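You operate a simulated robot arm through the tools that you are given. There is no shell and no other tool. Be economical: measure what you need, move in short steps, check, and stop when the job is done.

Carry out the task below with a simulated two-armed robot. There is one attempt and no reset: what you move stays moved.

TASK
Put the stub marked "ONE" from the green top on the green shelf and the stub labelled "TEN" in the green bin.

It is judged by the outcome, as a careful person would: the job done as asked, and still so three seconds after it is handed in. It fails if anything else is knocked over, pushed out of place, dropped, spilled or broken.

THE ROBOT
Two 7-joint arms with two-finger parallel grippers on one trunk, on a base that drives. Base frame: it is fixed to the floor where the robot stands at the start and does not move with it; the origin is under the middle of the robot, x ahead of it, y to its left, z up. Units: m, degrees, N and s.
The left shoulder is at the start at [0.07, 0.134, 1.126], the right one opposite. With the tool pointing down near the work surface each hand reaches from about 0.1 to 0.64 m from the robot's upright axis, wherever it stands, measured 20 degrees to its own side. Places, roughly: green shelf [0.9, 0.1, 0.3]. Payload 1.57 kg a hand.
Tool frame (each hand has its own): the origin (TCP) lies between the finger pads and is the grasp point; the fingertips stand 0.03 m ahead of it; z points along the fingers, y is the line along which they close. The gripper opens to 0.08 m. The fingers are 0.017 m wide and 0.012 m thick; the gripper's body (0.04 by 0.082 m) begins 0.08 m behind the TCP.
Orientation is that of the tool frame in the base frame, as a unit quaternion [w, x, y, z]. With the fingers straight down and closing along the base's y, the tool's x points along the base's -x, its y along +y and its z along -z.

THE INTERFACE
- The arms move only by the tool move_arm. It takes "left_moves", "right_moves" or both (then of equal length, played together; a hand with none holds still); each is a list of rows, each a list of 7 numbers: the shift along the tool's x, y, z in m, then the turn, a rotation vector about the tool's x, y, z in degrees, then the finger opening in m, from 0 to 0.08. In form: [[dx, dy, dz, wx, wy, wz, gripper], ...]. A call has 1 to 20 rows; each row shifts and turns the commanded pose from where the row before left it, along the tool's axes as they then stand. Each row takes 0.2 s and may step no farther than 0.05 m and 8.6 degrees from the row before; otherwise, or with a gripper value out of range, the whole call is refused. A pose out of reach is approached as far as the arm can. The call stops where the force on the tool passes 40 N (or 10 N more than at its start, if that is more) or the arm is blocked; 0.2 s more then pass. Each finger travels about 0.153 m/s and halts on what it meets, pressing with about 43 N; the grip force reading is that of the motor and also rises with nothing between the fingers. The clock runs only during rows and for 0.2 s after the last one: add rows that do not move to give the fingers time. It gives the time, the measured TCP pose, the force on the tool (base axes), the opening and the grip force at its end, in the units of the frame above (readings bear some noise), and new pictures: "show" is both (left out), scene, wrist or none (wrist: the cameras of the hands that moved).
- Cameras (640 x 400 px; columns grow to the right, rows downward): "scene" is now at [0.1375, 0.04, 1.3401]; the picture's right is [0.34, -0.94, 0.00], its down [-0.64, -0.23, -0.73] and it looks along [0.69, 0.25, -0.68] (base axes); focal length 262 px, centre (320, 200). "left" rides on the left gripper at [0.072, 0.007, -0.122] in its tool frame; the picture's right is [-0.09, 1.00, 0.00], its down [-0.84, -0.08, -0.54] and it looks along [-0.54, -0.05, 0.84] (tool axes); focal length 238 px, centre (320, 200). "right" rides on the right gripper at [0.072, -0.007, -0.122] in its tool frame; the picture's right is [0.09, 1.00, 0.00], its down [-0.84, 0.08, -0.54] and it looks along [-0.54, 0.05, 0.84] (tool axes); focal length 238 px, centre (320, 200). There is no depth. A picture from a camera that has moved, and an enlarged one, comes with that camera's place and axes in the base frame and with its lens. The place of the scene camera against the robot may be out by one fixed shift of up to 0.018 m in any direction.
- slide_trunk(by): slides the trunk up (or, below 0, down) by that many m; the arms and the scene camera ride with it, the base frame stays. It gives what a move gives, with no picture.
- steer(legs): drives the robot by 1 to 6 legs, each [ahead, left, turn to the left] in m, m and degrees, along the robot's own axes; the way and the turn of a leg run together, so that a leg with both is an arc; at most 1.5 m and 180 degrees a leg. The arms and the cameras ride along, it lands a little off, and it stops where it bumps. It gives what a move gives, and a new picture of the scene camera.
- aim_head(pan, tilt): turns the head with the scene camera to pan (to the left, within 86 degrees either way) and tilt (down, from -29 to 69), counted from straight ahead of the robot. It gives what a move gives, and a new picture of the scene camera.
- inspect(camera, box): a new picture of the part [left, top, right, bottom] of that camera's present view, enlarged. It takes no simulated time.
- job_done(): hands the job in; it is judged then, once.

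Go step by step. Nothing tells you exact positions but the pictures and the camera data: compare them with the known pose of the tool, close in by small moves and look again before you grip or let go. The budget is 120 turns and 170 pictures, counting those below and the enlarged ones. Unless the task says otherwise, let go and move clear before handing in, and close with one line.

The tools are called after "Emit:" as a command line: name --argument value ..., lists and objects as JSON in quotes. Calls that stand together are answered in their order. move_arm: Moves the arms, as the interface text tells. Its arguments: {"type":"object","properties":{"left_moves":{"type":"array","items":{"type":"array","items":{"type":"number"}}},"right_moves":{"type":"array","items":{"type":"array","items":{"type":"number"}}},"show":{"type":"string","enum":["both","scene","wrist","none"]}},"required":[]} The other tools are called the same way: slide_trunk (by) slides the trunk up or down; steer (legs) drives the base; aim_head (pan, tilt) turns the head that bears the scene camera; inspect (camera, box) takes an enlarged picture of a part of a camera's view; job_done () hands the job in.

At the start:

```text
time_s: 0.0
left_tcp_pos: [0.4259, 0.3295, 1.1052]
left_ee_rot: [0.0, 0.0, 1.0, 0.0]
left_force: [0.2, 0.3, 0.1]
left_opening: 0.0799
left_grasp_force: 0.0
right_tcp_pos: [0.4483, -0.0339, 1.074]
right_ee_rot: [0.0, 0.001, 1.0, 0.001]
right_force: [1.3, 0.5, 0.3]
right_opening: 0.0801
right_grasp_force: 0.1
trunk travel left (down, up): [-0.7, 0.24]
robot x, y, heading: [0.0002, -0.0018, -0.1]
head pan, tilt: [19.8, 42.9]
```

scene: 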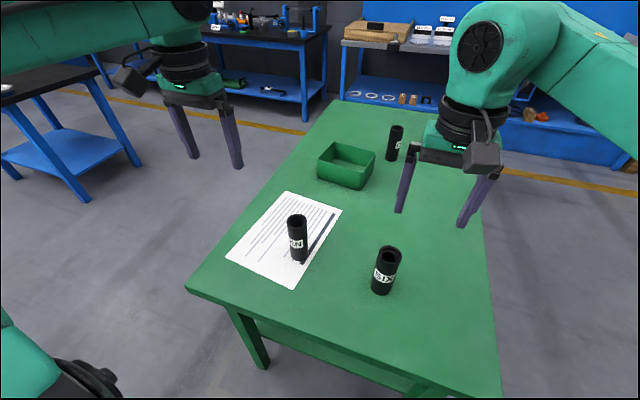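
right: 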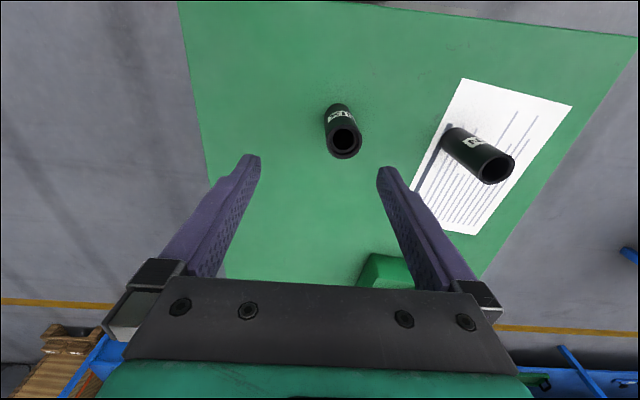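
left: 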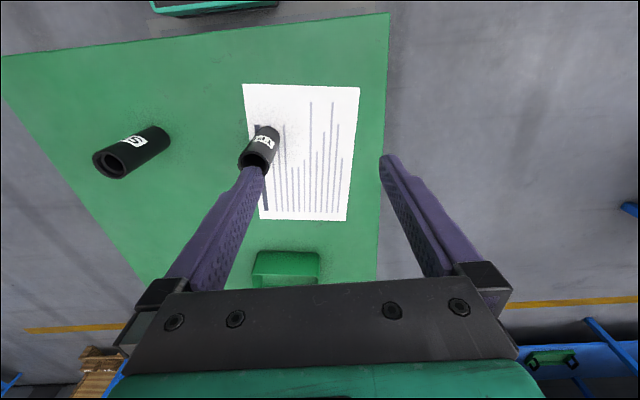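

I see a green table with three black stubs, a paper with a pen, and a green bin. I'll enlarge the labels first.

Emit:
inspect --camera "scene" --box '[270, 190, 430, 310]'

Emit:
inspect --camera "scene" --box '[310, 110, 430, 200]'

Emit:
inspect --camera "right" --box '[300, 80, 540, 220]'

```text
3.33 times, centred on (350, 250) of scene
camera zoom: at [0.1375, 0.04, 1.3401], right [0.34, -0.94, 0.0], down [-0.64, -0.23, -0.73], along [0.69, 0.25, -0.68], focal length 874 px, centre (220, 33)
```

zoom: 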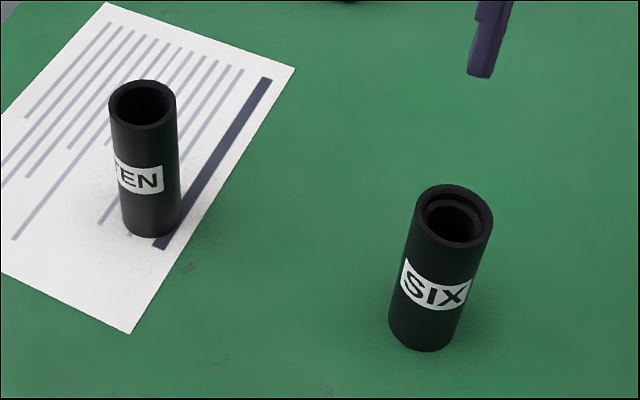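

```text
4.44 times, centred on (370, 155) of scene
camera zoom: at [0.1375, 0.04, 1.3401], right [0.34, -0.94, 0.0], down [-0.64, -0.23, -0.73], along [0.69, 0.25, -0.68], focal length 1165 px, centre (98, 400)
```

zoom: 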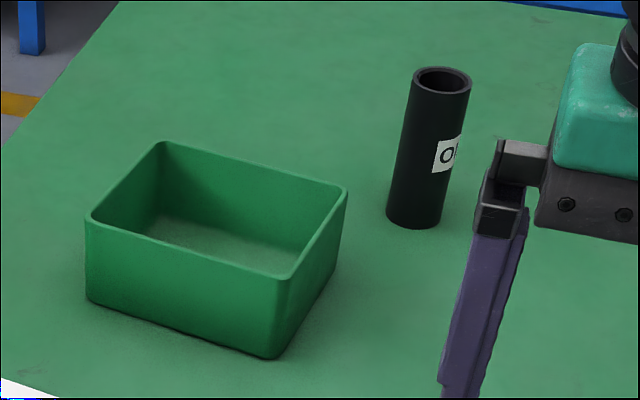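

```text
2.67 times, centred on (420, 150) of right
camera zoom: at [0.3769, -0.0408, 1.1957], right [-0.09, 1.0, 0.0], down [0.84, 0.08, 0.54], along [0.54, 0.05, -0.84], focal length 636 px, centre (53, 333)
```

zoom: 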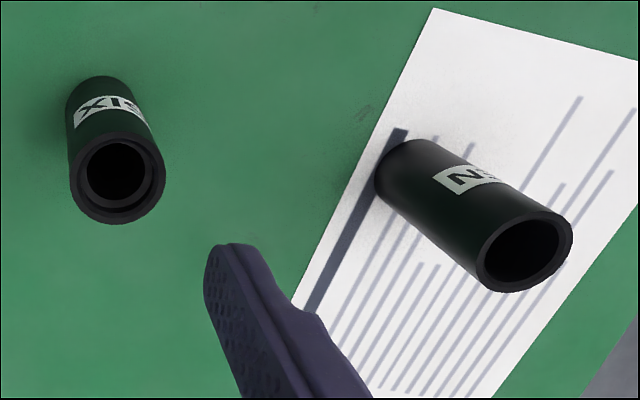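

TEN is at about [0.50, 0.23], SIX at [0.48, 0.01], ONE at [1.05, 0.07] and the bin centre at [0.90, 0.22]. The shelf sits under the table. ONE and the bin need a drive around the table, so I'll check the free floor on both sides.

Emit:
aim_head --pan 70 --tilt 35

Emit:
aim_head --pan -50 --tilt 35

```text
time_s: 1.2
left_tcp_pos: [0.4268, 0.3291, 1.1048]
left_ee_rot: [0.0, 0.0, 1.0, 0.0]
left_force: [0.8, -0.1, 0.0]
left_opening: 0.0801
left_grasp_force: 0.1
right_tcp_pos: [0.449, -0.0348, 1.0737]
right_ee_rot: [-0.001, 0.0, 1.0, -0.001]
right_force: [0.9, -0.2, 0.4]
right_opening: 0.0798
right_grasp_force: 0.0
trunk travel left (down, up): [-0.7, 0.24]
robot x, y, heading: [-0.0012, -0.0001, 0.0]
head pan, tilt: [70.0, 35.0]
camera scene: at [0.0898, 0.0946, 1.352], right [0.94, -0.34, 0.0], down [-0.2, -0.54, -0.82], along [0.28, 0.77, -0.57], focal length 262 px, centre (320, 200)
```

scene: 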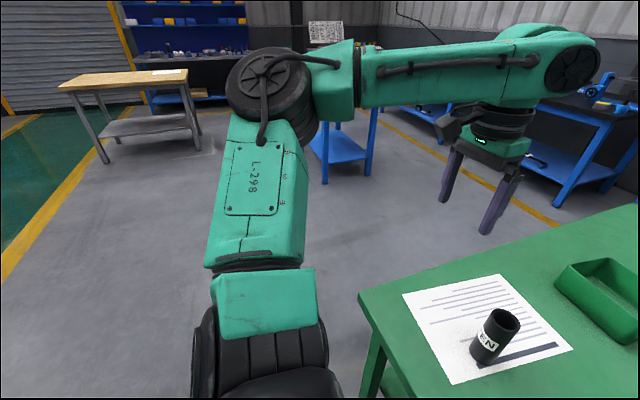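

```text
time_s: 3.2
left_tcp_pos: [0.427, 0.3289, 1.1054]
left_ee_rot: [0.0, 0.0, 1.0, 0.0]
left_force: [0.3, 0.8, 0.1]
left_opening: 0.08
left_grasp_force: 0.0
right_tcp_pos: [0.4482, -0.0341, 1.0727]
right_ee_rot: [0.0, 0.0, 1.0, 0.0]
right_force: [0.2, 0.3, 0.5]
right_opening: 0.0801
right_grasp_force: 0.1
trunk travel left (down, up): [-0.7, 0.24]
robot x, y, heading: [-0.0009, 0.0013, -0.1]
head pan, tilt: [-50.0, 35.0]
camera scene: at [0.1162, -0.0555, 1.352], right [-0.77, -0.64, 0.0], down [-0.37, 0.44, -0.82], along [0.53, -0.63, -0.57], focal length 262 px, centre (320, 200)
```

scene: 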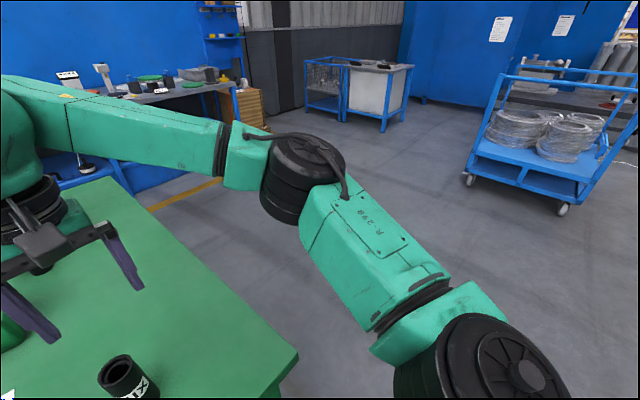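

Both flanks are free. I'll move the left hand above TEN and check with its wrist camera.

Emit:
move_arm --left_moves '[[-0.035, -0.035, 0, 0, 0, 0, 0.08], [-0.035, -0.035, 0, 0, 0, 0, 0.08], [0, -0.034, 0, 0, 0, 0, 0.08], [0, 0, 0.04, 0, 0, 0, 0.08], [0, 0, 0.04, 0, 0, 0, 0.08], [0, 0, 0.03, 0, 0, 0, 0.08], [0, 0, 0, 0, 0, 0, 0.08]]' --show "wrist"

Emit:
aim_head --pan 20 --tilt 50

```text
time_s: 4.8
left_tcp_pos: [0.4958, 0.2248, 0.9944]
left_ee_rot: [0.0, 0.0, 1.0, 0.0]
left_force: [0.3, 0.3, -0.1]
left_opening: 0.0798
left_grasp_force: 0.1
right_tcp_pos: [0.4487, -0.0353, 1.0725]
right_ee_rot: [0.0, -0.001, 1.0, 0.0]
right_force: [-0.2, 0.0, -0.1]
right_opening: 0.0798
right_grasp_force: 0.1
trunk travel left (down, up): [-0.7, 0.24]
robot x, y, heading: [-0.0031, -0.0034, -0.2]
head pan, tilt: [-50.0, 35.0]
camera left: at [0.4236, 0.2317, 1.1157], right [0.09, 1.0, 0.0], down [0.84, -0.08, 0.54], along [0.54, -0.05, -0.84], focal length 238 px, centre (320, 200)
```

left: 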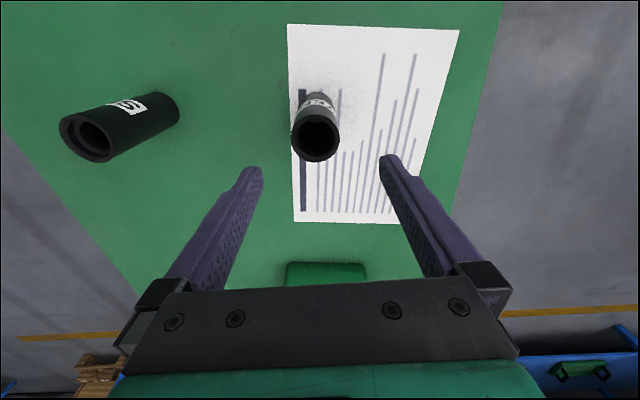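

```text
time_s: 6.2
left_tcp_pos: [0.4968, 0.224, 0.9938]
left_ee_rot: [0.0, 0.0, 1.0, 0.0]
left_force: [-1.1, 1.2, 0.3]
left_opening: 0.0802
left_grasp_force: 0.1
right_tcp_pos: [0.4476, -0.0355, 1.074]
right_ee_rot: [0.0, 0.0, 1.0, -0.001]
right_force: [-0.3, 0.0, -1.0]
right_opening: 0.08
right_grasp_force: 0.0
trunk travel left (down, up): [-0.7, 0.24]
robot x, y, heading: [0.0026, 0.0014, 0.1]
head pan, tilt: [20.0, 50.0]
camera scene: at [0.132, 0.0381, 1.3302], right [0.34, -0.94, 0.0], down [-0.72, -0.26, -0.64], along [0.6, 0.22, -0.77], focal length 262 px, centre (320, 200)
```

scene: 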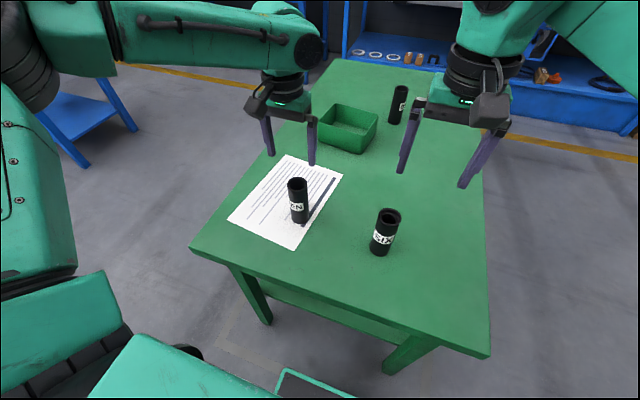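

The stub lines up between the fingers, with its top at about z 0.89. Descending and gripping it high.

Emit:
move_arm --left_moves '[[0, 0.001, 0.045, 0, 0, 0, 0.08], [0, 0, 0.045, 0, 0, 0, 0.08], [0, 0, 0.042, 0, 0, 0, 0.08], [0, 0, 0, 0, 0, 0, 0.08]]' --show "both"

```text
time_s: 7.2
left_tcp_pos: [0.4951, 0.2271, 0.8615]
left_ee_rot: [0.0, 0.0, 1.0, 0.001]
left_force: [0.1, -0.3, -0.8]
left_opening: 0.0802
left_grasp_force: 0.1
right_tcp_pos: [0.4476, -0.0349, 1.0734]
right_ee_rot: [0.0, 0.001, 1.0, 0.0]
right_force: [-0.1, 0.7, -0.6]
right_opening: 0.0798
right_grasp_force: 0.0
trunk travel left (down, up): [-0.7, 0.24]
robot x, y, heading: [-0.0035, -0.0007, 0.2]
head pan, tilt: [20.0, 50.0]
camera scene: at [0.1315, 0.0381, 1.3303], right [0.34, -0.94, 0.0], down [-0.72, -0.26, -0.64], along [0.6, 0.22, -0.77], focal length 262 px, centre (320, 200)
camera left: at [0.4235, 0.2335, 0.9835], right [0.09, 1.0, 0.0], down [0.84, -0.08, 0.54], along [0.54, -0.05, -0.84], focal length 238 px, centre (320, 200)
```

scene: 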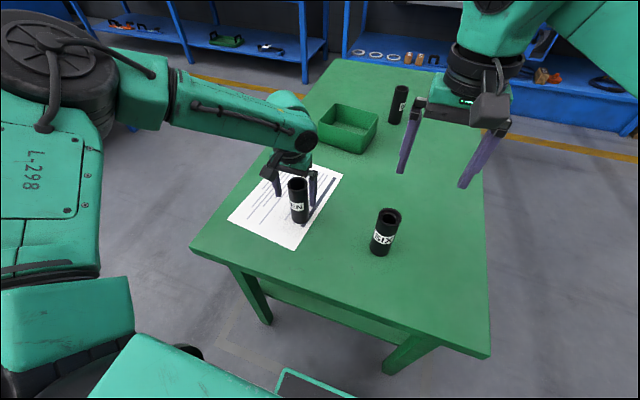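
left: 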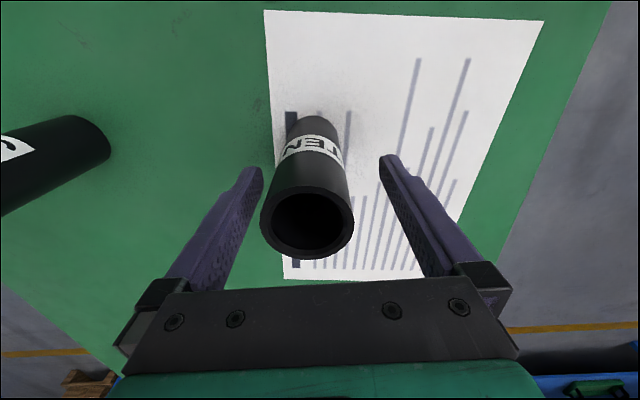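

The stub is a few mm toward -y of the grip centre, so I'll shift and close.

Emit:
move_arm --left_moves '[[0, -0.005, 0, 0, 0, 0, 0.08], [0, 0, 0, 0, 0, 0, 0.06], [0, 0, 0, 0, 0, 0, 0.04], [0, 0, 0, 0, 0, 0, 0.04], [0, 0, 0, 0, 0, 0, 0.03], [0, 0, 0, 0, 0, 0, 0.03]]' --show "wrist"

```text
time_s: 8.6
left_tcp_pos: [0.4971, 0.221, 0.8617]
left_ee_rot: [-0.001, 0.001, 1.0, 0.0]
left_force: [-0.3, -1.0, -0.5]
left_opening: 0.0471
left_grasp_force: 42.9
right_tcp_pos: [0.4476, -0.0356, 1.073]
right_ee_rot: [0.0, 0.0, 1.0, 0.0]
right_force: [-0.2, 0.1, -0.8]
right_opening: 0.0802
right_grasp_force: 0.1
trunk travel left (down, up): [-0.7, 0.24]
robot x, y, heading: [-0.0034, -0.0007, -0.0]
head pan, tilt: [20.0, 50.0]
camera left: at [0.4242, 0.2284, 0.9833], right [0.09, 1.0, 0.0], down [0.84, -0.08, 0.54], along [0.54, -0.05, -0.84], focal length 238 px, centre (320, 200)
```

left: 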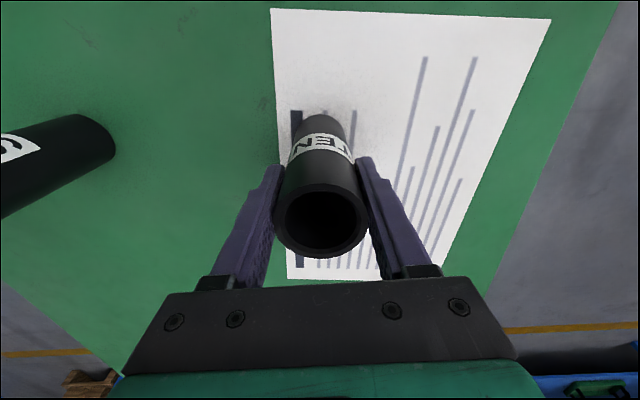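

TEN is held (47 mm). I'll lift it, then drive back and around to the table's left side.

Emit:
move_arm --left_moves '[[0, 0, -0.04, 0, 0, 0, 0.03], [0, 0, -0.05, 0, 0, 0, 0.03], [0, 0, -0.05, 0, 0, 0, 0.03], [0, 0, -0.05, 0, 0, 0, 0.03], [0.04, 0, 0, 0, 0, 0, 0.03], [0.03, 0, 0, 0, 0, 0, 0.03], [0, 0, 0, 0, 0, 0, 0.03]]' --show "scene"

Emit:
steer --legs '[[-0.4, 0, 0], [0, 1.0, 0]]'

```text
time_s: 10.2
left_tcp_pos: [0.4288, 0.2206, 1.0542]
left_ee_rot: [-0.001, 0.0, 1.0, 0.0]
left_force: [0.5, 0.2, -4.6]
left_opening: 0.0467
left_grasp_force: 43.2
right_tcp_pos: [0.4497, -0.0354, 1.0722]
right_ee_rot: [-0.001, 0.001, 1.0, 0.0]
right_force: [0.3, 0.1, -0.3]
right_opening: 0.0801
right_grasp_force: 0.0
trunk travel left (down, up): [-0.7, 0.24]
robot x, y, heading: [0.0006, 0.0004, -0.0]
head pan, tilt: [20.0, 50.0]
camera scene: at [0.1338, 0.0378, 1.33], right [0.34, -0.94, 0.0], down [-0.72, -0.26, -0.64], along [0.6, 0.22, -0.77], focal length 262 px, centre (320, 200)
```

scene: 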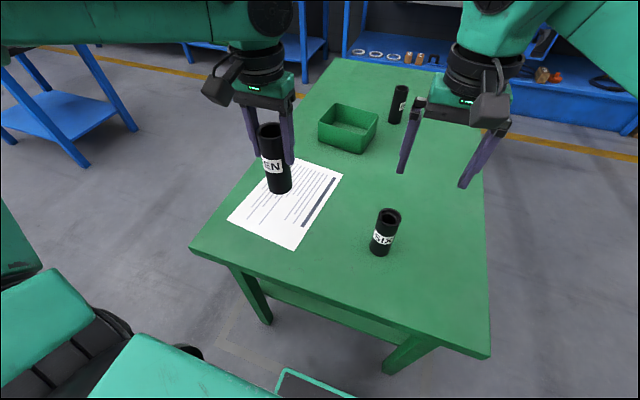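

```text
time_s: 17.5
left_tcp_pos: [0.0193, 1.2338, 1.0538]
left_ee_rot: [-0.001, -0.002, 1.0, 0.0]
left_force: [0.4, -0.5, -4.0]
left_opening: 0.0468
left_grasp_force: 43.0
right_tcp_pos: [0.0417, 0.9791, 1.0733]
right_ee_rot: [0.001, -0.003, 1.0, 0.001]
right_force: [0.2, 0.0, -0.3]
right_opening: 0.0798
right_grasp_force: 0.0
trunk travel left (down, up): [-0.7, 0.24]
robot x, y, heading: [-0.4087, 1.0118, 0.2]
head pan, tilt: [20.0, 50.0]
camera scene: at [-0.2747, 1.0502, 1.3302], right [0.35, -0.94, 0.0], down [-0.72, -0.26, -0.64], along [0.6, 0.22, -0.77], focal length 262 px, centre (320, 200)
```

scene: 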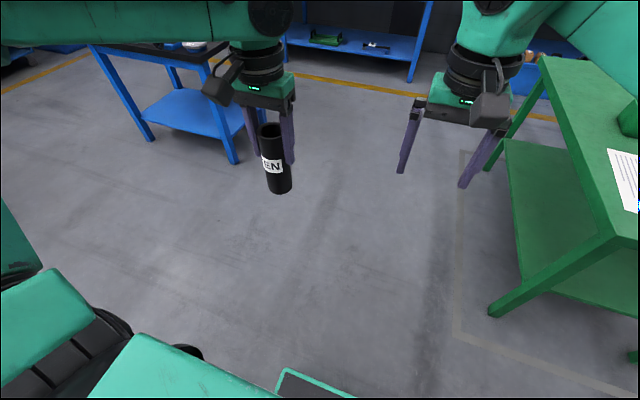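

The left lane is clear, and the blue table starts only beyond y≈2.1. I'll drive ahead, turn right to face the table, and look.

Emit:
steer --legs '[[1.26, 0, 0], [0, 0, -90]]'

Emit:
aim_head --pan 0 --tilt 50

```text
time_s: 27.6
left_tcp_pos: [1.0925, 0.6155, 1.0538]
left_ee_rot: [0.0, 0.689, 0.724, 0.0]
left_force: [0.6, -0.6, -4.0]
left_opening: 0.0466
left_grasp_force: 43.3
right_tcp_pos: [0.836, 0.5816, 1.0728]
right_ee_rot: [0.001, 0.689, 0.724, 0.0]
right_force: [-0.2, 0.3, 0.5]
right_opening: 0.0801
right_grasp_force: 0.2
trunk travel left (down, up): [-0.7, 0.24]
robot x, y, heading: [0.8461, 1.0307, -87.0]
head pan, tilt: [20.0, 50.0]
camera scene: at [0.8911, 0.9216, 1.3302], right [-0.92, -0.39, 0.0], down [-0.3, 0.71, -0.64], along [0.25, -0.59, -0.77], focal length 262 px, centre (320, 200)
```

scene: 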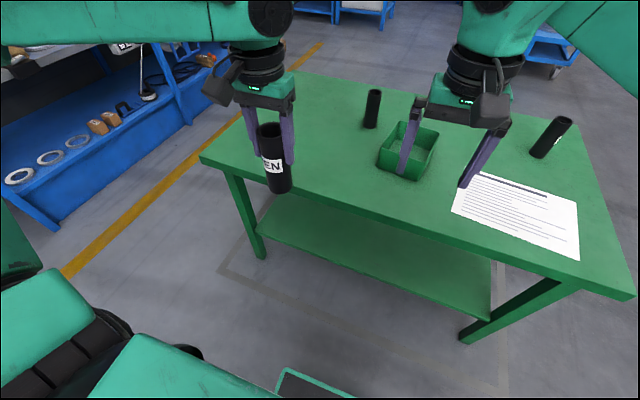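

```text
time_s: 28.5
left_tcp_pos: [1.0928, 0.6165, 1.0546]
left_ee_rot: [0.0, 0.689, 0.725, 0.0]
left_force: [0.3, 0.1, -3.5]
left_opening: 0.0468
left_grasp_force: 43.8
right_tcp_pos: [0.8369, 0.5807, 1.0739]
right_ee_rot: [0.0, 0.689, 0.725, -0.001]
right_force: [1.2, 0.7, 0.5]
right_opening: 0.08
right_grasp_force: 0.0
trunk travel left (down, up): [-0.7, 0.24]
robot x, y, heading: [0.8476, 1.0292, -87.1]
head pan, tilt: [0.0, 50.0]
camera scene: at [0.8649, 0.9156, 1.3302], right [-1.0, -0.05, 0.0], down [-0.04, 0.77, -0.64], along [0.03, -0.64, -0.77], focal length 262 px, centre (320, 200)
```

scene: 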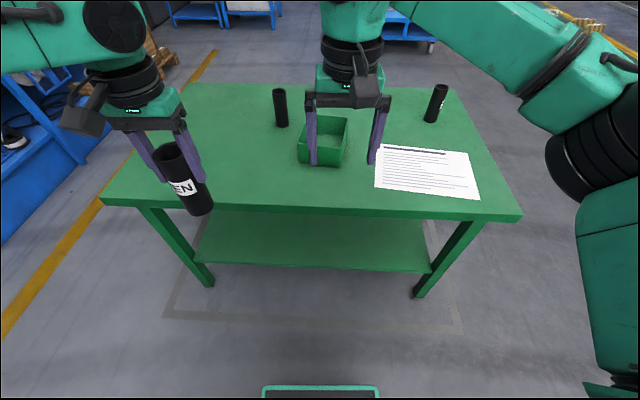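

TEN is still firmly held and the bin is at about [0.89, 0.235]. I'll drive closer and shift so that the left hand lines up with the bin.

Emit:
steer --legs '[[0, -0.19, -3], [0.23, 0, 0]]'

```text
time_s: 31.4
left_tcp_pos: [0.8764, 0.3722, 1.0543]
left_ee_rot: [0.0, 0.708, 0.706, 0.0]
left_force: [0.8, 0.3, -4.5]
left_opening: 0.0472
left_grasp_force: 42.9
right_tcp_pos: [0.6195, 0.3524, 1.0741]
right_ee_rot: [0.0, 0.709, 0.705, 0.0]
right_force: [-0.7, 0.1, -0.8]
right_opening: 0.08
right_grasp_force: 0.1
trunk travel left (down, up): [-0.7, 0.24]
robot x, y, heading: [0.6603, 0.7997, -90.1]
head pan, tilt: [0.0, 50.0]
camera scene: at [0.6654, 0.6849, 1.3303], right [-1.0, 0.0, 0.0], down [0.0, 0.77, -0.64], along [0.0, -0.64, -0.77], focal length 262 px, centre (320, 200)
```

scene: 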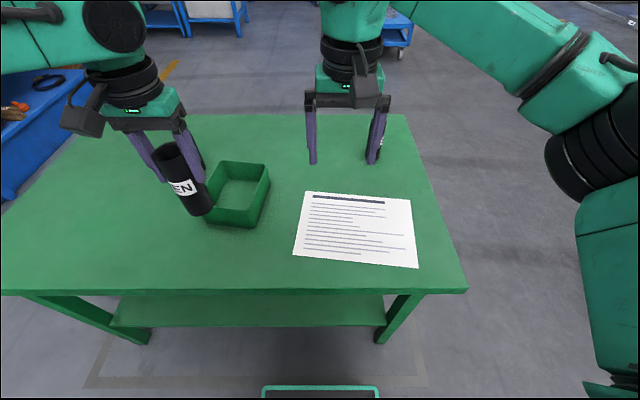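

Now bringing TEN over the bin at transit height, then checking with the wrist camera.

Emit:
move_arm --left_moves '[[-0.04, 0.009, 0, 0, 0, 0, 0.03], [-0.04, 0, 0, 0, 0, 0, 0.03], [-0.04, 0, 0, 0, 0, 0, 0.03], [-0.03, 0, 0, 0, 0, 0, 0.03], [0, 0, 0.04, 0, 0, 0, 0.03], [0, 0, 0, 0, 0, 0, 0.03]]' --show "both"

```text
time_s: 32.8
left_tcp_pos: [0.8868, 0.2386, 1.0141]
left_ee_rot: [0.0, 0.708, 0.706, 0.001]
left_force: [-1.0, 0.2, -4.3]
left_opening: 0.0469
left_grasp_force: 43.3
left hand out of reach, approached as far as the arm can: row 4
right_tcp_pos: [0.6207, 0.3502, 1.0732]
right_ee_rot: [0.0, 0.709, 0.705, 0.001]
right_force: [-0.6, 0.6, -0.3]
right_opening: 0.08
right_grasp_force: 0.1
trunk travel left (down, up): [-0.7, 0.24]
robot x, y, heading: [0.6589, 0.8029, -90.1]
head pan, tilt: [0.0, 50.0]
camera scene: at [0.6656, 0.6827, 1.3301], right [-1.0, 0.0, 0.0], down [0.0, 0.77, -0.64], along [0.0, -0.64, -0.77], focal length 262 px, centre (320, 200)
camera left: at [0.8941, 0.3103, 1.1352], right [1.0, -0.1, 0.0], down [-0.08, -0.84, 0.54], along [-0.05, -0.54, -0.84], focal length 238 px, centre (320, 200)
```

scene: 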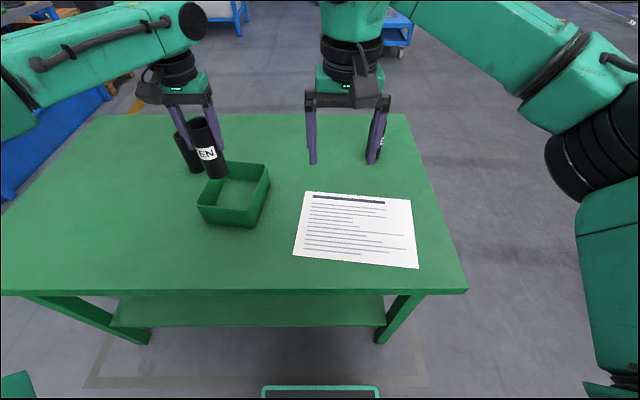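
left: 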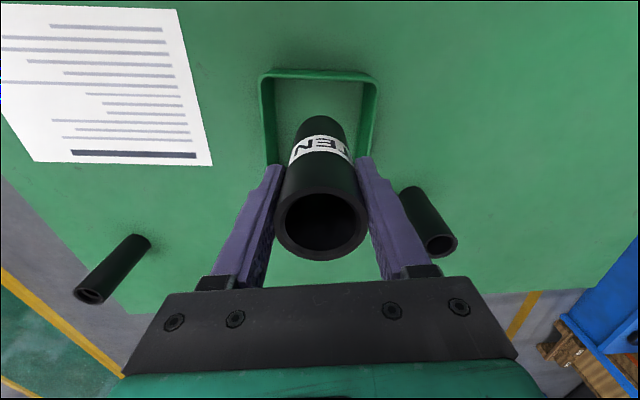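

The bin's rim spans about x 0.82–0.955, y 0.13–0.285. The arm is reach-limited, so I'll nudge the base 4 cm closer.

Emit:
steer --legs '[[0.035, 0, 0]]'

Emit:
inspect --camera "left" --box '[200, 40, 440, 190]'

```text
time_s: 33.6
left_tcp_pos: [0.8868, 0.2094, 1.0162]
left_ee_rot: [0.001, 0.709, 0.705, -0.001]
left_force: [0.2, 0.2, -4.3]
left_opening: 0.0467
left_grasp_force: 43.2
right_tcp_pos: [0.6186, 0.321, 1.0758]
right_ee_rot: [0.001, 0.709, 0.705, -0.002]
right_force: [0.1, 0.7, 0.3]
right_opening: 0.08
right_grasp_force: 0.0
trunk travel left (down, up): [-0.7, 0.24]
robot x, y, heading: [0.654, 0.7654, -90.2]
head pan, tilt: [0.0, 50.0]
camera scene: at [0.6654, 0.6548, 1.3308], right [-1.0, 0.0, 0.0], down [0.0, 0.76, -0.65], along [0.0, -0.65, -0.76], focal length 262 px, centre (320, 200)
```

scene: 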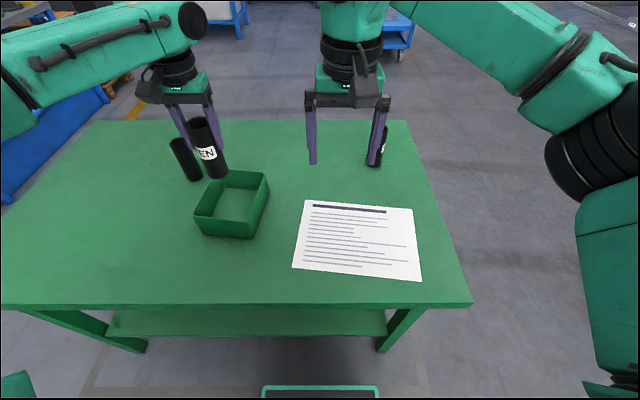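

```text
2.67 times, centred on (320, 115) of left
camera zoom: at [0.8938, 0.2813, 1.1385], right [1.0, -0.1, 0.0], down [-0.08, -0.83, 0.55], along [-0.05, -0.54, -0.84], focal length 636 px, centre (320, 427)
```

zoom: 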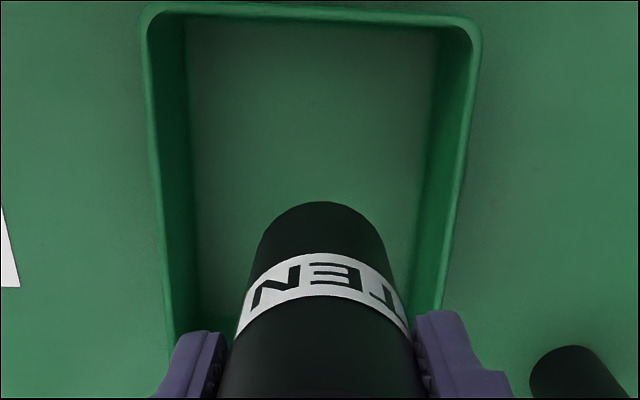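

The stub is centred over the bin, so I'll lower it in stages.

Emit:
move_arm --left_moves '[[0.01, 0, 0.03, 0, 0, 0, 0.03], [0, 0, 0.03, 0, 0, 0, 0.03], [0, 0, 0.03, 0, 0, 0, 0.03], [0, 0, 0, 0, 0, 0, 0.03]]' --show "both"

```text
time_s: 34.6
left_tcp_pos: [0.8876, 0.216, 0.9255]
left_ee_rot: [0.0, 0.708, 0.706, 0.0]
left_force: [-0.3, 0.7, -3.9]
left_opening: 0.0469
left_grasp_force: 42.8
right_tcp_pos: [0.6207, 0.317, 1.0725]
right_ee_rot: [0.0, 0.709, 0.705, 0.0]
right_force: [-0.3, 0.2, 0.2]
right_opening: 0.08
right_grasp_force: 0.0
trunk travel left (down, up): [-0.7, 0.24]
robot x, y, heading: [0.6549, 0.7652, -90.5]
head pan, tilt: [0.0, 50.0]
camera scene: at [0.6656, 0.65, 1.3303], right [-1.0, 0.0, 0.0], down [0.0, 0.77, -0.64], along [0.0, -0.64, -0.77], focal length 262 px, centre (320, 200)
camera left: at [0.8942, 0.2876, 1.0464], right [1.0, -0.1, 0.0], down [-0.08, -0.84, 0.54], along [-0.05, -0.54, -0.84], focal length 238 px, centre (320, 200)
```

scene: 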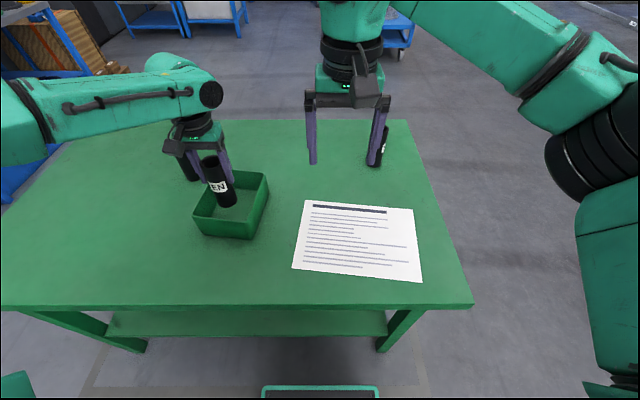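
left: 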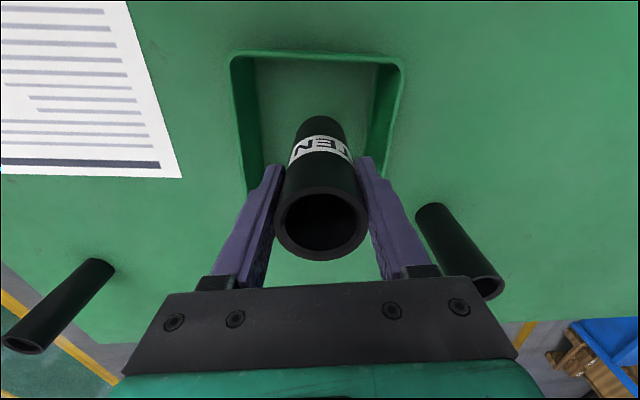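

Emit:
move_arm --left_moves '[[0, 0, 0.03, 0, 0, 0, 0.03], [0, 0, 0.015, 0, 0, 0, 0.03], [0, 0, 0.005, 0, 0, 0, 0.03], [0, 0, 0.003, 0, 0, 0, 0.03], [0, 0, 0.002, 0, 0, 0, 0.03], [0, 0, 0, 0, 0, 0, 0.03]]' --show "wrist"

```text
time_s: 36.0
left_tcp_pos: [0.8887, 0.2223, 0.8723]
left_ee_rot: [0.0, 0.709, 0.705, 0.0]
left_force: [-0.2, -0.7, -4.6]
left_opening: 0.0467
left_grasp_force: 42.9
left hand out of reach, approached as far as the arm can: row 2, 4
right_tcp_pos: [0.6192, 0.3172, 1.0735]
right_ee_rot: [0.0, 0.709, 0.705, 0.0]
right_force: [0.0, 0.5, 0.0]
right_opening: 0.0801
right_grasp_force: 0.0
trunk travel left (down, up): [-0.7, 0.24]
robot x, y, heading: [0.6562, 0.7665, -90.2]
head pan, tilt: [0.0, 50.0]
camera left: at [0.8964, 0.2944, 0.9943], right [1.0, -0.1, 0.0], down [-0.08, -0.84, 0.54], along [-0.05, -0.54, -0.84], focal length 238 px, centre (320, 200)
```

left: 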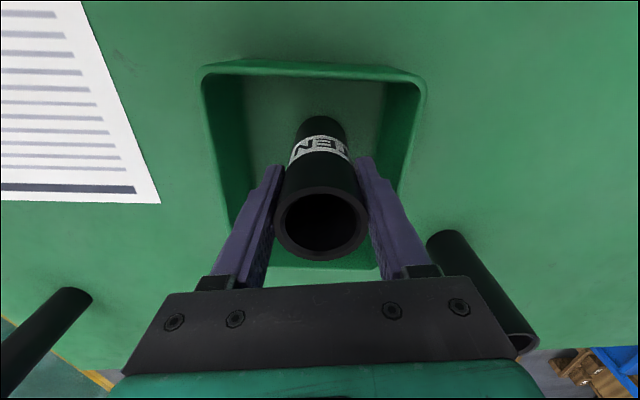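

No contact yet and the arm is at its limit, so I'll lower the last millimetres with the trunk.

Emit:
slide_trunk --by -0.004

Emit:
slide_trunk --by -0.003

```text
time_s: 36.5
left_tcp_pos: [0.8891, 0.2223, 0.8685]
left_ee_rot: [0.0, 0.709, 0.706, 0.0]
left_force: [-0.3, 0.3, -4.9]
left_opening: 0.047
left_grasp_force: 43.0
right_tcp_pos: [0.6204, 0.3167, 1.0698]
right_ee_rot: [0.0, 0.709, 0.705, 0.0]
right_force: [-0.1, 0.1, 0.2]
right_opening: 0.08
right_grasp_force: 0.1
trunk travel left (down, up): [-0.696, 0.244]
robot x, y, heading: [0.6583, 0.767, -90.4]
head pan, tilt: [0.0, 50.0]
```

```text
time_s: 37.1
left_tcp_pos: [0.8898, 0.222, 0.8658]
left_ee_rot: [0.0, 0.708, 0.706, 0.0]
left_force: [0.3, 0.0, -1.8]
left_opening: 0.0467
left_grasp_force: 43.4
right_tcp_pos: [0.6181, 0.3173, 1.0668]
right_ee_rot: [0.0, 0.709, 0.706, 0.0]
right_force: [0.6, 0.2, -0.1]
right_opening: 0.0798
right_grasp_force: 0.0
trunk travel left (down, up): [-0.693, 0.247]
robot x, y, heading: [0.6592, 0.7676, -90.1]
head pan, tilt: [0.0, 50.0]
```

The weight is now partly carried by the bin floor, so I'll open and rise.

Emit:
move_arm --left_moves '[[0, 0, 0, 0, 0, 0, 0.05], [0, 0, 0, 0, 0, 0, 0.065], [0, 0, 0, 0, 0, 0, 0.07], [0, 0, 0, 0, 0, 0, 0.07]]' --show "wrist"

Emit:
slide_trunk --by 0.17

Emit:
inspect --camera "scene" --box '[80, 80, 400, 280]'

```text
time_s: 38.1
left_tcp_pos: [0.8892, 0.2226, 0.8663]
left_ee_rot: [0.0, 0.709, 0.705, -0.001]
left_force: [-0.5, -0.7, 0.2]
left_opening: 0.0701
left_grasp_force: 0.0
right_tcp_pos: [0.6197, 0.3177, 1.0663]
right_ee_rot: [-0.001, 0.709, 0.706, 0.0]
right_force: [-0.1, -0.2, -0.7]
right_opening: 0.0799
right_grasp_force: 0.0
trunk travel left (down, up): [-0.693, 0.247]
robot x, y, heading: [0.6566, 0.7655, -90.3]
head pan, tilt: [0.0, 50.0]
camera left: at [0.8962, 0.295, 0.9878], right [1.0, -0.1, 0.0], down [-0.08, -0.84, 0.54], along [-0.05, -0.54, -0.84], focal length 238 px, centre (320, 200)
```

left: 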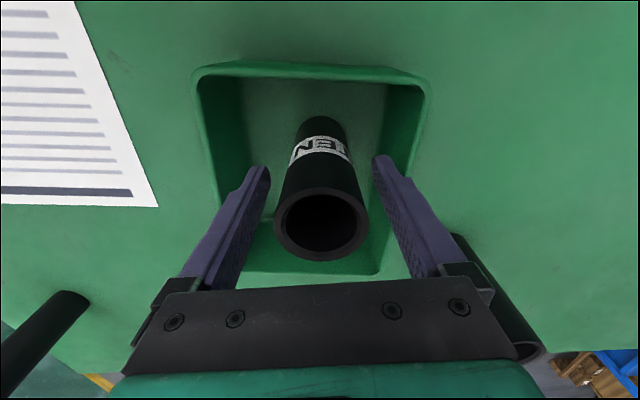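

```text
time_s: 40.0
left_tcp_pos: [0.8893, 0.2229, 1.0365]
left_ee_rot: [0.0, 0.708, 0.706, -0.001]
left_force: [0.5, -1.1, 1.2]
left_opening: 0.0698
left_grasp_force: 0.0
right_tcp_pos: [0.6196, 0.3156, 1.2364]
right_ee_rot: [0.0, 0.709, 0.705, 0.0]
right_force: [-0.2, 0.1, 0.2]
right_opening: 0.08
right_grasp_force: 0.0
trunk travel left (down, up): [-0.863, 0.077]
robot x, y, heading: [0.6584, 0.7632, -90.5]
head pan, tilt: [0.0, 50.0]
```

```text
2.00 times, centred on (240, 180) of scene
camera zoom: at [0.6652, 0.6496, 1.4932], right [-1.0, 0.0, 0.0], down [0.0, 0.77, -0.64], along [0.0, -0.64, -0.77], focal length 524 px, centre (480, 240)
```

zoom: 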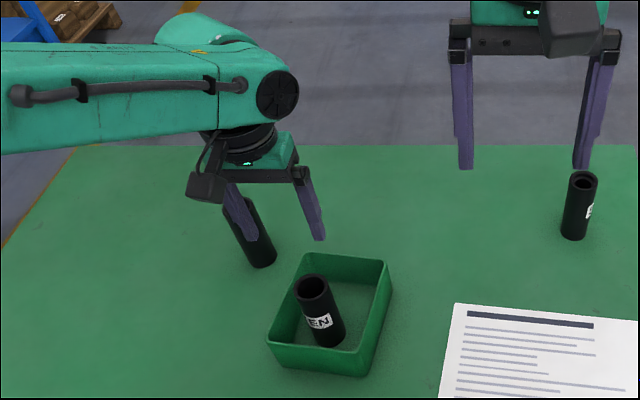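

TEN stands in the bin. Next comes ONE, which I'll grasp with a tilted tool so I can later reach under the table top. First I'll retract the hands, tilting the left by 45° and pulling the right well back.

Emit:
move_arm --left_moves '[[0.03, 0, 0, 0, 0, 0, 0.08], [0.03, 0, 0, 0, 0, 0, 0.08], [0.03, 0, 0, 0, 0, 0, 0.08], [0, 0, 0, 0, -7.5, 0, 0.08], [0, 0, 0, 0, -7.5, 0, 0.08], [0, 0, 0, 0, -7.5, 0, 0.08], [0, 0, 0, 0, -7.5, 0, 0.08], [0, 0, 0, 0, -7.5, 0, 0.08], [0, 0, 0, 0, -7.5, 0, 0.08], [0, 0, 0, 0, 0, 0, 0.08]]' --right_moves '[[0.03, -0.01, 0, 0, 0, 0, 0.08], [0.03, -0.01, 0, 0, 0, 0, 0.08], [0.03, -0.01, 0, 0, 0, 0, 0.08], [0.03, -0.01, 0, 0, 0, 0, 0.08], [0.03, -0.01, 0, 0, 0, 0, 0.08], [0.03, -0.01, 0, 0, 0, 0, 0.08], [0.02, -0.01, 0, 0, 0, 0, 0.08], [0, 0, -0.03, 0, 0, 0, 0.08], [0, 0, -0.03, 0, 0, 0, 0.08], [0, 0, -0.03, 0, 0, 0, 0.08]]' --show "scene"

```text
time_s: 42.2
left_tcp_pos: [0.8889, 0.3146, 1.0354]
left_ee_rot: [0.27, 0.654, 0.653, -0.271]
left_force: [0.0, -0.5, 0.0]
left_opening: 0.0799
left_grasp_force: 0.1
right_tcp_pos: [0.5517, 0.5182, 1.3277]
right_ee_rot: [0.001, 0.709, 0.705, 0.0]
right_force: [-1.0, 1.0, 0.1]
right_opening: 0.0801
right_grasp_force: 0.0
trunk travel left (down, up): [-0.863, 0.077]
robot x, y, heading: [0.6537, 0.7655, -90.1]
head pan, tilt: [0.0, 50.0]
camera scene: at [0.6649, 0.6509, 1.4933], right [-1.0, 0.0, 0.0], down [0.0, 0.77, -0.64], along [0.0, -0.64, -0.77], focal length 262 px, centre (320, 200)
```

scene: 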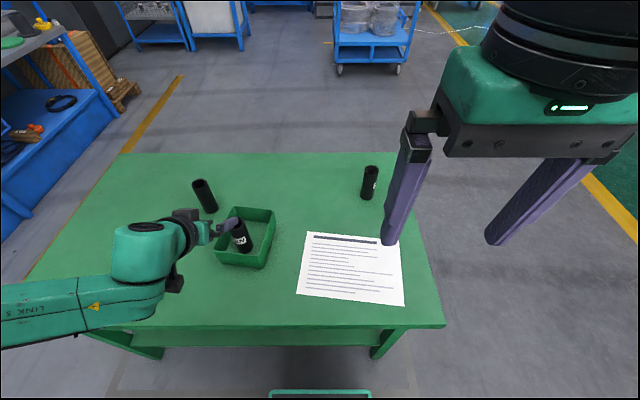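

The left tool is tilted 45° toward -y. I'll shift the base so the left hand lines up with ONE at x≈1.045.

Emit:
steer --legs '[[0, 0.16, 0]]'

Emit:
inspect --camera "left" --box '[0, 0, 640, 400]'

```text
time_s: 43.6
left_tcp_pos: [1.0448, 0.3131, 1.0369]
left_ee_rot: [0.271, 0.655, 0.651, -0.271]
left_force: [-0.7, -0.2, -0.5]
left_opening: 0.0801
left_grasp_force: 0.1
right_tcp_pos: [0.7048, 0.518, 1.3266]
right_ee_rot: [0.0, 0.709, 0.705, 0.0]
right_force: [-0.4, 0.0, 0.2]
right_opening: 0.0799
right_grasp_force: 0.1
trunk travel left (down, up): [-0.863, 0.077]
robot x, y, heading: [0.8144, 0.764, -90.4]
head pan, tilt: [0.0, 50.0]
camera scene: at [0.8187, 0.6492, 1.4932], right [-1.0, 0.0, 0.0], down [0.01, 0.77, -0.64], along [0.0, -0.64, -0.77], focal length 262 px, centre (320, 200)
```

scene: 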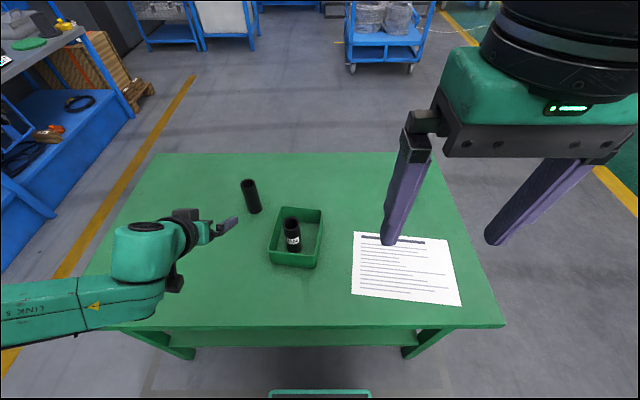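

```text
1.00 times, centred on (320, 200) of left
camera zoom: at [1.0515, 0.4495, 1.0714], right [1.0, -0.07, 0.07], down [-0.08, -0.21, 0.98], along [-0.05, -0.98, -0.21], focal length 238 px, centre (320, 200)
```

zoom: 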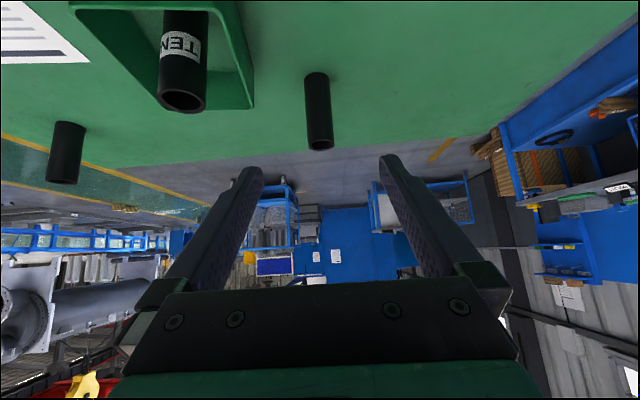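

ONE is at about [1.041, 0.076], directly ahead of the left hand. I'll lower the trunk a bit for reach and then advance.

Emit:
slide_trunk --by -0.1

Emit:
move_arm --left_moves '[[-0.02, -0.004, 0.03, 0, 0, 0, 0.08], [-0.02, 0, 0.03, 0, 0, 0, 0.08], [-0.02, 0, 0.03, 0, 0, 0, 0.08], [0, 0, 0, 0, 0, 0, 0.08]]' --show "both"

```text
time_s: 44.9
left_tcp_pos: [1.0458, 0.3127, 0.9353]
left_ee_rot: [0.271, 0.654, 0.652, -0.272]
left_force: [-0.3, 0.1, 0.0]
left_opening: 0.0799
left_grasp_force: 0.0
right_tcp_pos: [0.7088, 0.5166, 1.2264]
right_ee_rot: [0.0, 0.709, 0.705, 0.0]
right_force: [0.2, -0.2, -0.5]
right_opening: 0.0799
right_grasp_force: 0.0
trunk travel left (down, up): [-0.763, 0.177]
robot x, y, heading: [0.809, 0.7652, -90.2]
head pan, tilt: [0.0, 50.0]
```

```text
time_s: 45.9
left_tcp_pos: [1.0436, 0.2075, 0.9144]
left_ee_rot: [0.27, 0.655, 0.651, -0.272]
left_force: [0.3, -0.7, -0.1]
left_opening: 0.0799
left_grasp_force: 0.0
right_tcp_pos: [0.7082, 0.5178, 1.2273]
right_ee_rot: [0.0, 0.709, 0.705, 0.0]
right_force: [0.1, -0.9, -0.3]
right_opening: 0.08
right_grasp_force: 0.1
trunk travel left (down, up): [-0.763, 0.177]
robot x, y, heading: [0.8136, 0.7669, -90.5]
head pan, tilt: [0.0, 50.0]
camera scene: at [0.8226, 0.6494, 1.3933], right [-1.0, 0.0, 0.0], down [0.0, 0.77, -0.64], along [0.0, -0.64, -0.77], focal length 262 px, centre (320, 200)
camera left: at [1.0503, 0.3448, 0.9493], right [1.0, -0.07, 0.06], down [-0.08, -0.21, 0.98], along [-0.05, -0.98, -0.21], focal length 238 px, centre (320, 200)
```

scene: 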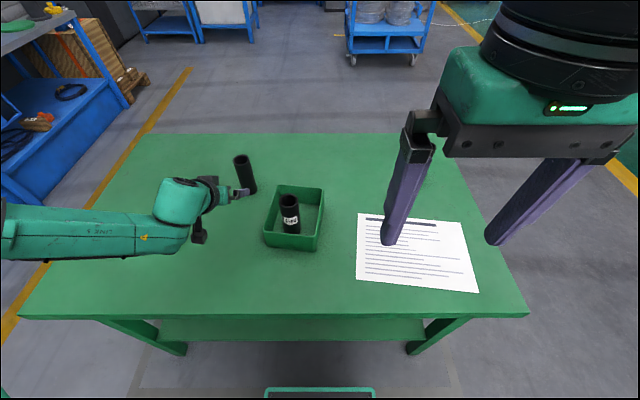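
left: 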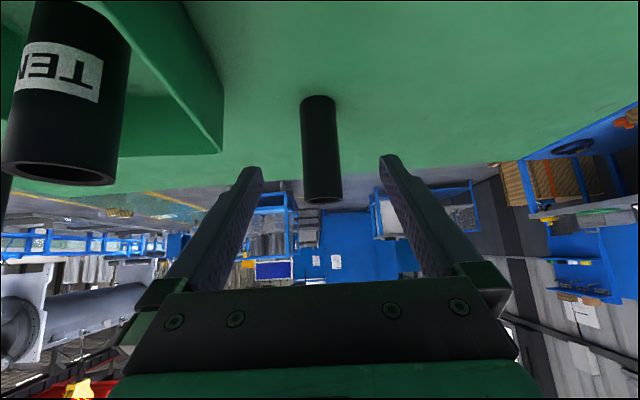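

Aligned. I'll advance to the grasp pose with the last bit checked by camera.

Emit:
move_arm --left_moves '[[-0.011, -0.002, 0.035, 0, 0, 0, 0.08], [-0.011, 0, 0.035, 0, 0, 0, 0.08], [-0.011, 0, 0.035, 0, 0, 0, 0.08], [-0.007, 0, 0.02, 0, 0, 0, 0.08], [0, 0, 0, 0, 0, 0, 0.08]]' --show "both"

```text
time_s: 47.1
left_tcp_pos: [1.0583, 0.1368, 0.9053]
left_ee_rot: [0.271, 0.654, 0.652, -0.271]
left_force: [0.4, -0.1, 0.1]
left_opening: 0.0801
left_grasp_force: 0.0
left hand out of reach, approached as far as the arm can: row 2, 3, 4
right_tcp_pos: [0.709, 0.5165, 1.2266]
right_ee_rot: [-0.001, 0.709, 0.706, 0.0]
right_force: [0.3, -0.1, 0.3]
right_opening: 0.0801
right_grasp_force: 0.1
trunk travel left (down, up): [-0.763, 0.177]
robot x, y, heading: [0.8132, 0.7617, -90.4]
head pan, tilt: [0.0, 50.0]
camera scene: at [0.8226, 0.6492, 1.3932], right [-1.0, 0.0, 0.0], down [0.0, 0.77, -0.64], along [0.0, -0.64, -0.77], focal length 262 px, centre (320, 200)
camera left: at [1.0656, 0.2736, 0.9412], right [1.0, -0.07, 0.06], down [-0.08, -0.21, 0.98], along [-0.05, -0.98, -0.21], focal length 238 px, centre (320, 200)
```

scene: 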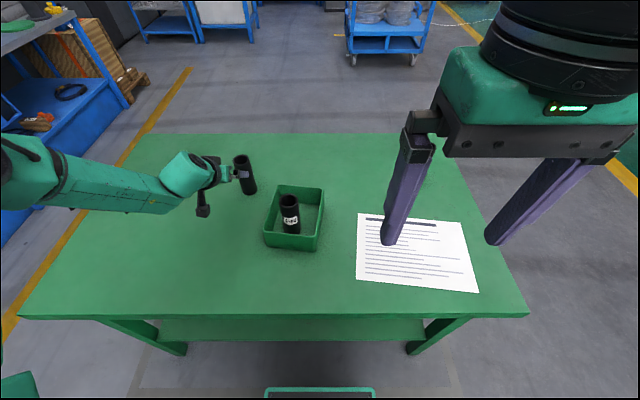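
left: 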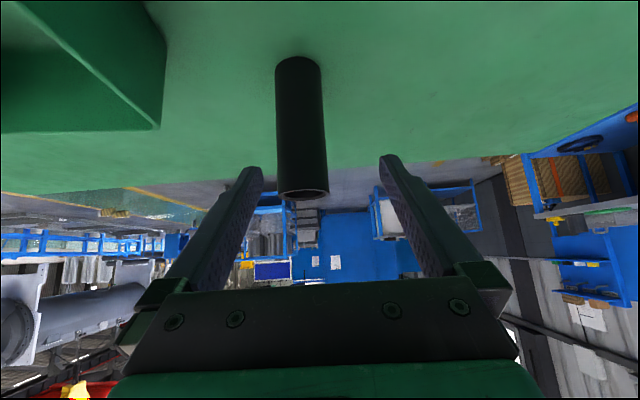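

The arm reached its limit short of ONE. I'll back off, bring the base closer and further along, lower the trunk a little, and retry.

Emit:
move_arm --left_moves '[[0.013, 0.001, -0.042, 0, 0, 0, 0.08], [0.013, 0.001, -0.042, 0, 0, 0, 0.08], [0.014, 0, -0.042, 0, 0, 0, 0.08], [0.02, 0, -0.03, 0, 0, 0, 0.08], [0, -0.03, 0, 0, 0, 0, 0.08], [0, -0.03, 0, 0, 0, 0, 0.08], [0, 0, 0, 0, 0, 0, 0.08]]' --show "none"

Emit:
steer --legs '[[0, 0.09, 0], [0.05, 0, 0]]'

Emit:
slide_trunk --by -0.06

```text
time_s: 48.7
left_tcp_pos: [1.0014, 0.2893, 0.9745]
left_ee_rot: [0.271, 0.654, 0.651, -0.273]
left_force: [0.6, 0.6, -0.8]
left_opening: 0.0796
left_grasp_force: 0.0
right_tcp_pos: [0.71, 0.517, 1.2275]
right_ee_rot: [0.001, 0.709, 0.705, -0.001]
right_force: [1.4, -0.7, 0.5]
right_opening: 0.0797
right_grasp_force: 0.0
trunk travel left (down, up): [-0.763, 0.177]
robot x, y, heading: [0.8132, 0.7679, -90.0]
head pan, tilt: [0.0, 50.0]
```

```text
time_s: 50.4
left_tcp_pos: [1.0899, 0.2433, 0.977]
left_ee_rot: [0.273, 0.654, 0.651, -0.273]
left_force: [-1.0, 0.6, -0.8]
left_opening: 0.08
left_grasp_force: 0.0
right_tcp_pos: [0.7975, 0.473, 1.2276]
right_ee_rot: [0.004, 0.709, 0.705, -0.002]
right_force: [-0.9, 0.4, -0.1]
right_opening: 0.08
right_grasp_force: 0.1
trunk travel left (down, up): [-0.763, 0.177]
robot x, y, heading: [0.9052, 0.7138, -90.3]
head pan, tilt: [0.0, 50.0]
camera scene: at [0.9118, 0.6056, 1.3939], right [-1.0, 0.01, 0.0], down [0.0, 0.76, -0.65], along [0.0, -0.65, -0.76], focal length 262 px, centre (320, 200)
```

scene: 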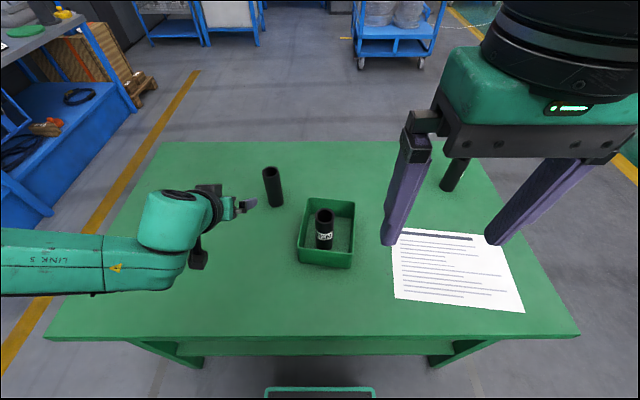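

```text
time_s: 51.4
left_tcp_pos: [1.0916, 0.2404, 0.9165]
left_ee_rot: [0.27, 0.655, 0.651, -0.272]
left_force: [0.9, 0.1, 0.0]
left_opening: 0.08
left_grasp_force: 0.0
right_tcp_pos: [0.7995, 0.4676, 1.1668]
right_ee_rot: [0.0, 0.709, 0.705, -0.001]
right_force: [-0.2, 0.0, 0.7]
right_opening: 0.0799
right_grasp_force: 0.1
trunk travel left (down, up): [-0.703, 0.237]
robot x, y, heading: [0.9044, 0.7153, -90.2]
head pan, tilt: [0.0, 50.0]
```

Emit:
move_arm --left_moves '[[0, -0.04, 0, 0, 0, 0, 0.08], [-0.012, -0.01, 0.031, 0, 0, 0, 0.08], [-0.012, 0, 0.031, 0, 0, 0, 0.08], [-0.011, 0, 0.03, 0, 0, 0, 0.08], [0, 0, 0, 0, 0, 0, 0.08]]' --show "wrist"

```text
time_s: 52.6
left_tcp_pos: [1.0413, 0.1493, 0.8723]
left_ee_rot: [0.27, 0.655, 0.651, -0.272]
left_force: [-0.3, 0.0, 0.1]
left_opening: 0.08
left_grasp_force: 0.0
right_tcp_pos: [0.801, 0.4671, 1.1672]
right_ee_rot: [0.001, 0.709, 0.705, 0.0]
right_force: [0.3, 0.4, -0.4]
right_opening: 0.0802
right_grasp_force: 0.0
trunk travel left (down, up): [-0.703, 0.237]
robot x, y, heading: [0.9059, 0.713, -90.4]
head pan, tilt: [0.0, 50.0]
camera left: at [1.048, 0.2868, 0.9075], right [1.0, -0.07, 0.06], down [-0.08, -0.21, 0.98], along [-0.06, -0.98, -0.21], focal length 238 px, centre (320, 200)
```

left: 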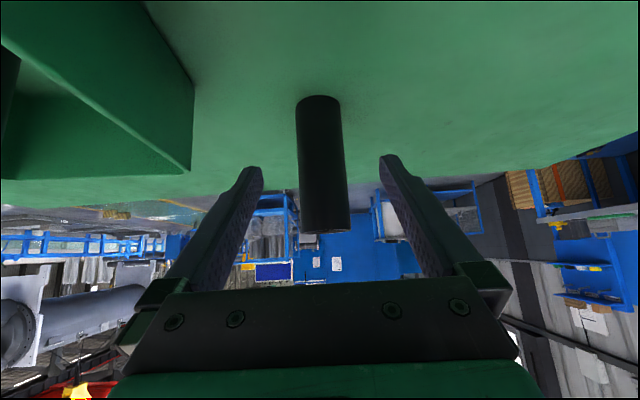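

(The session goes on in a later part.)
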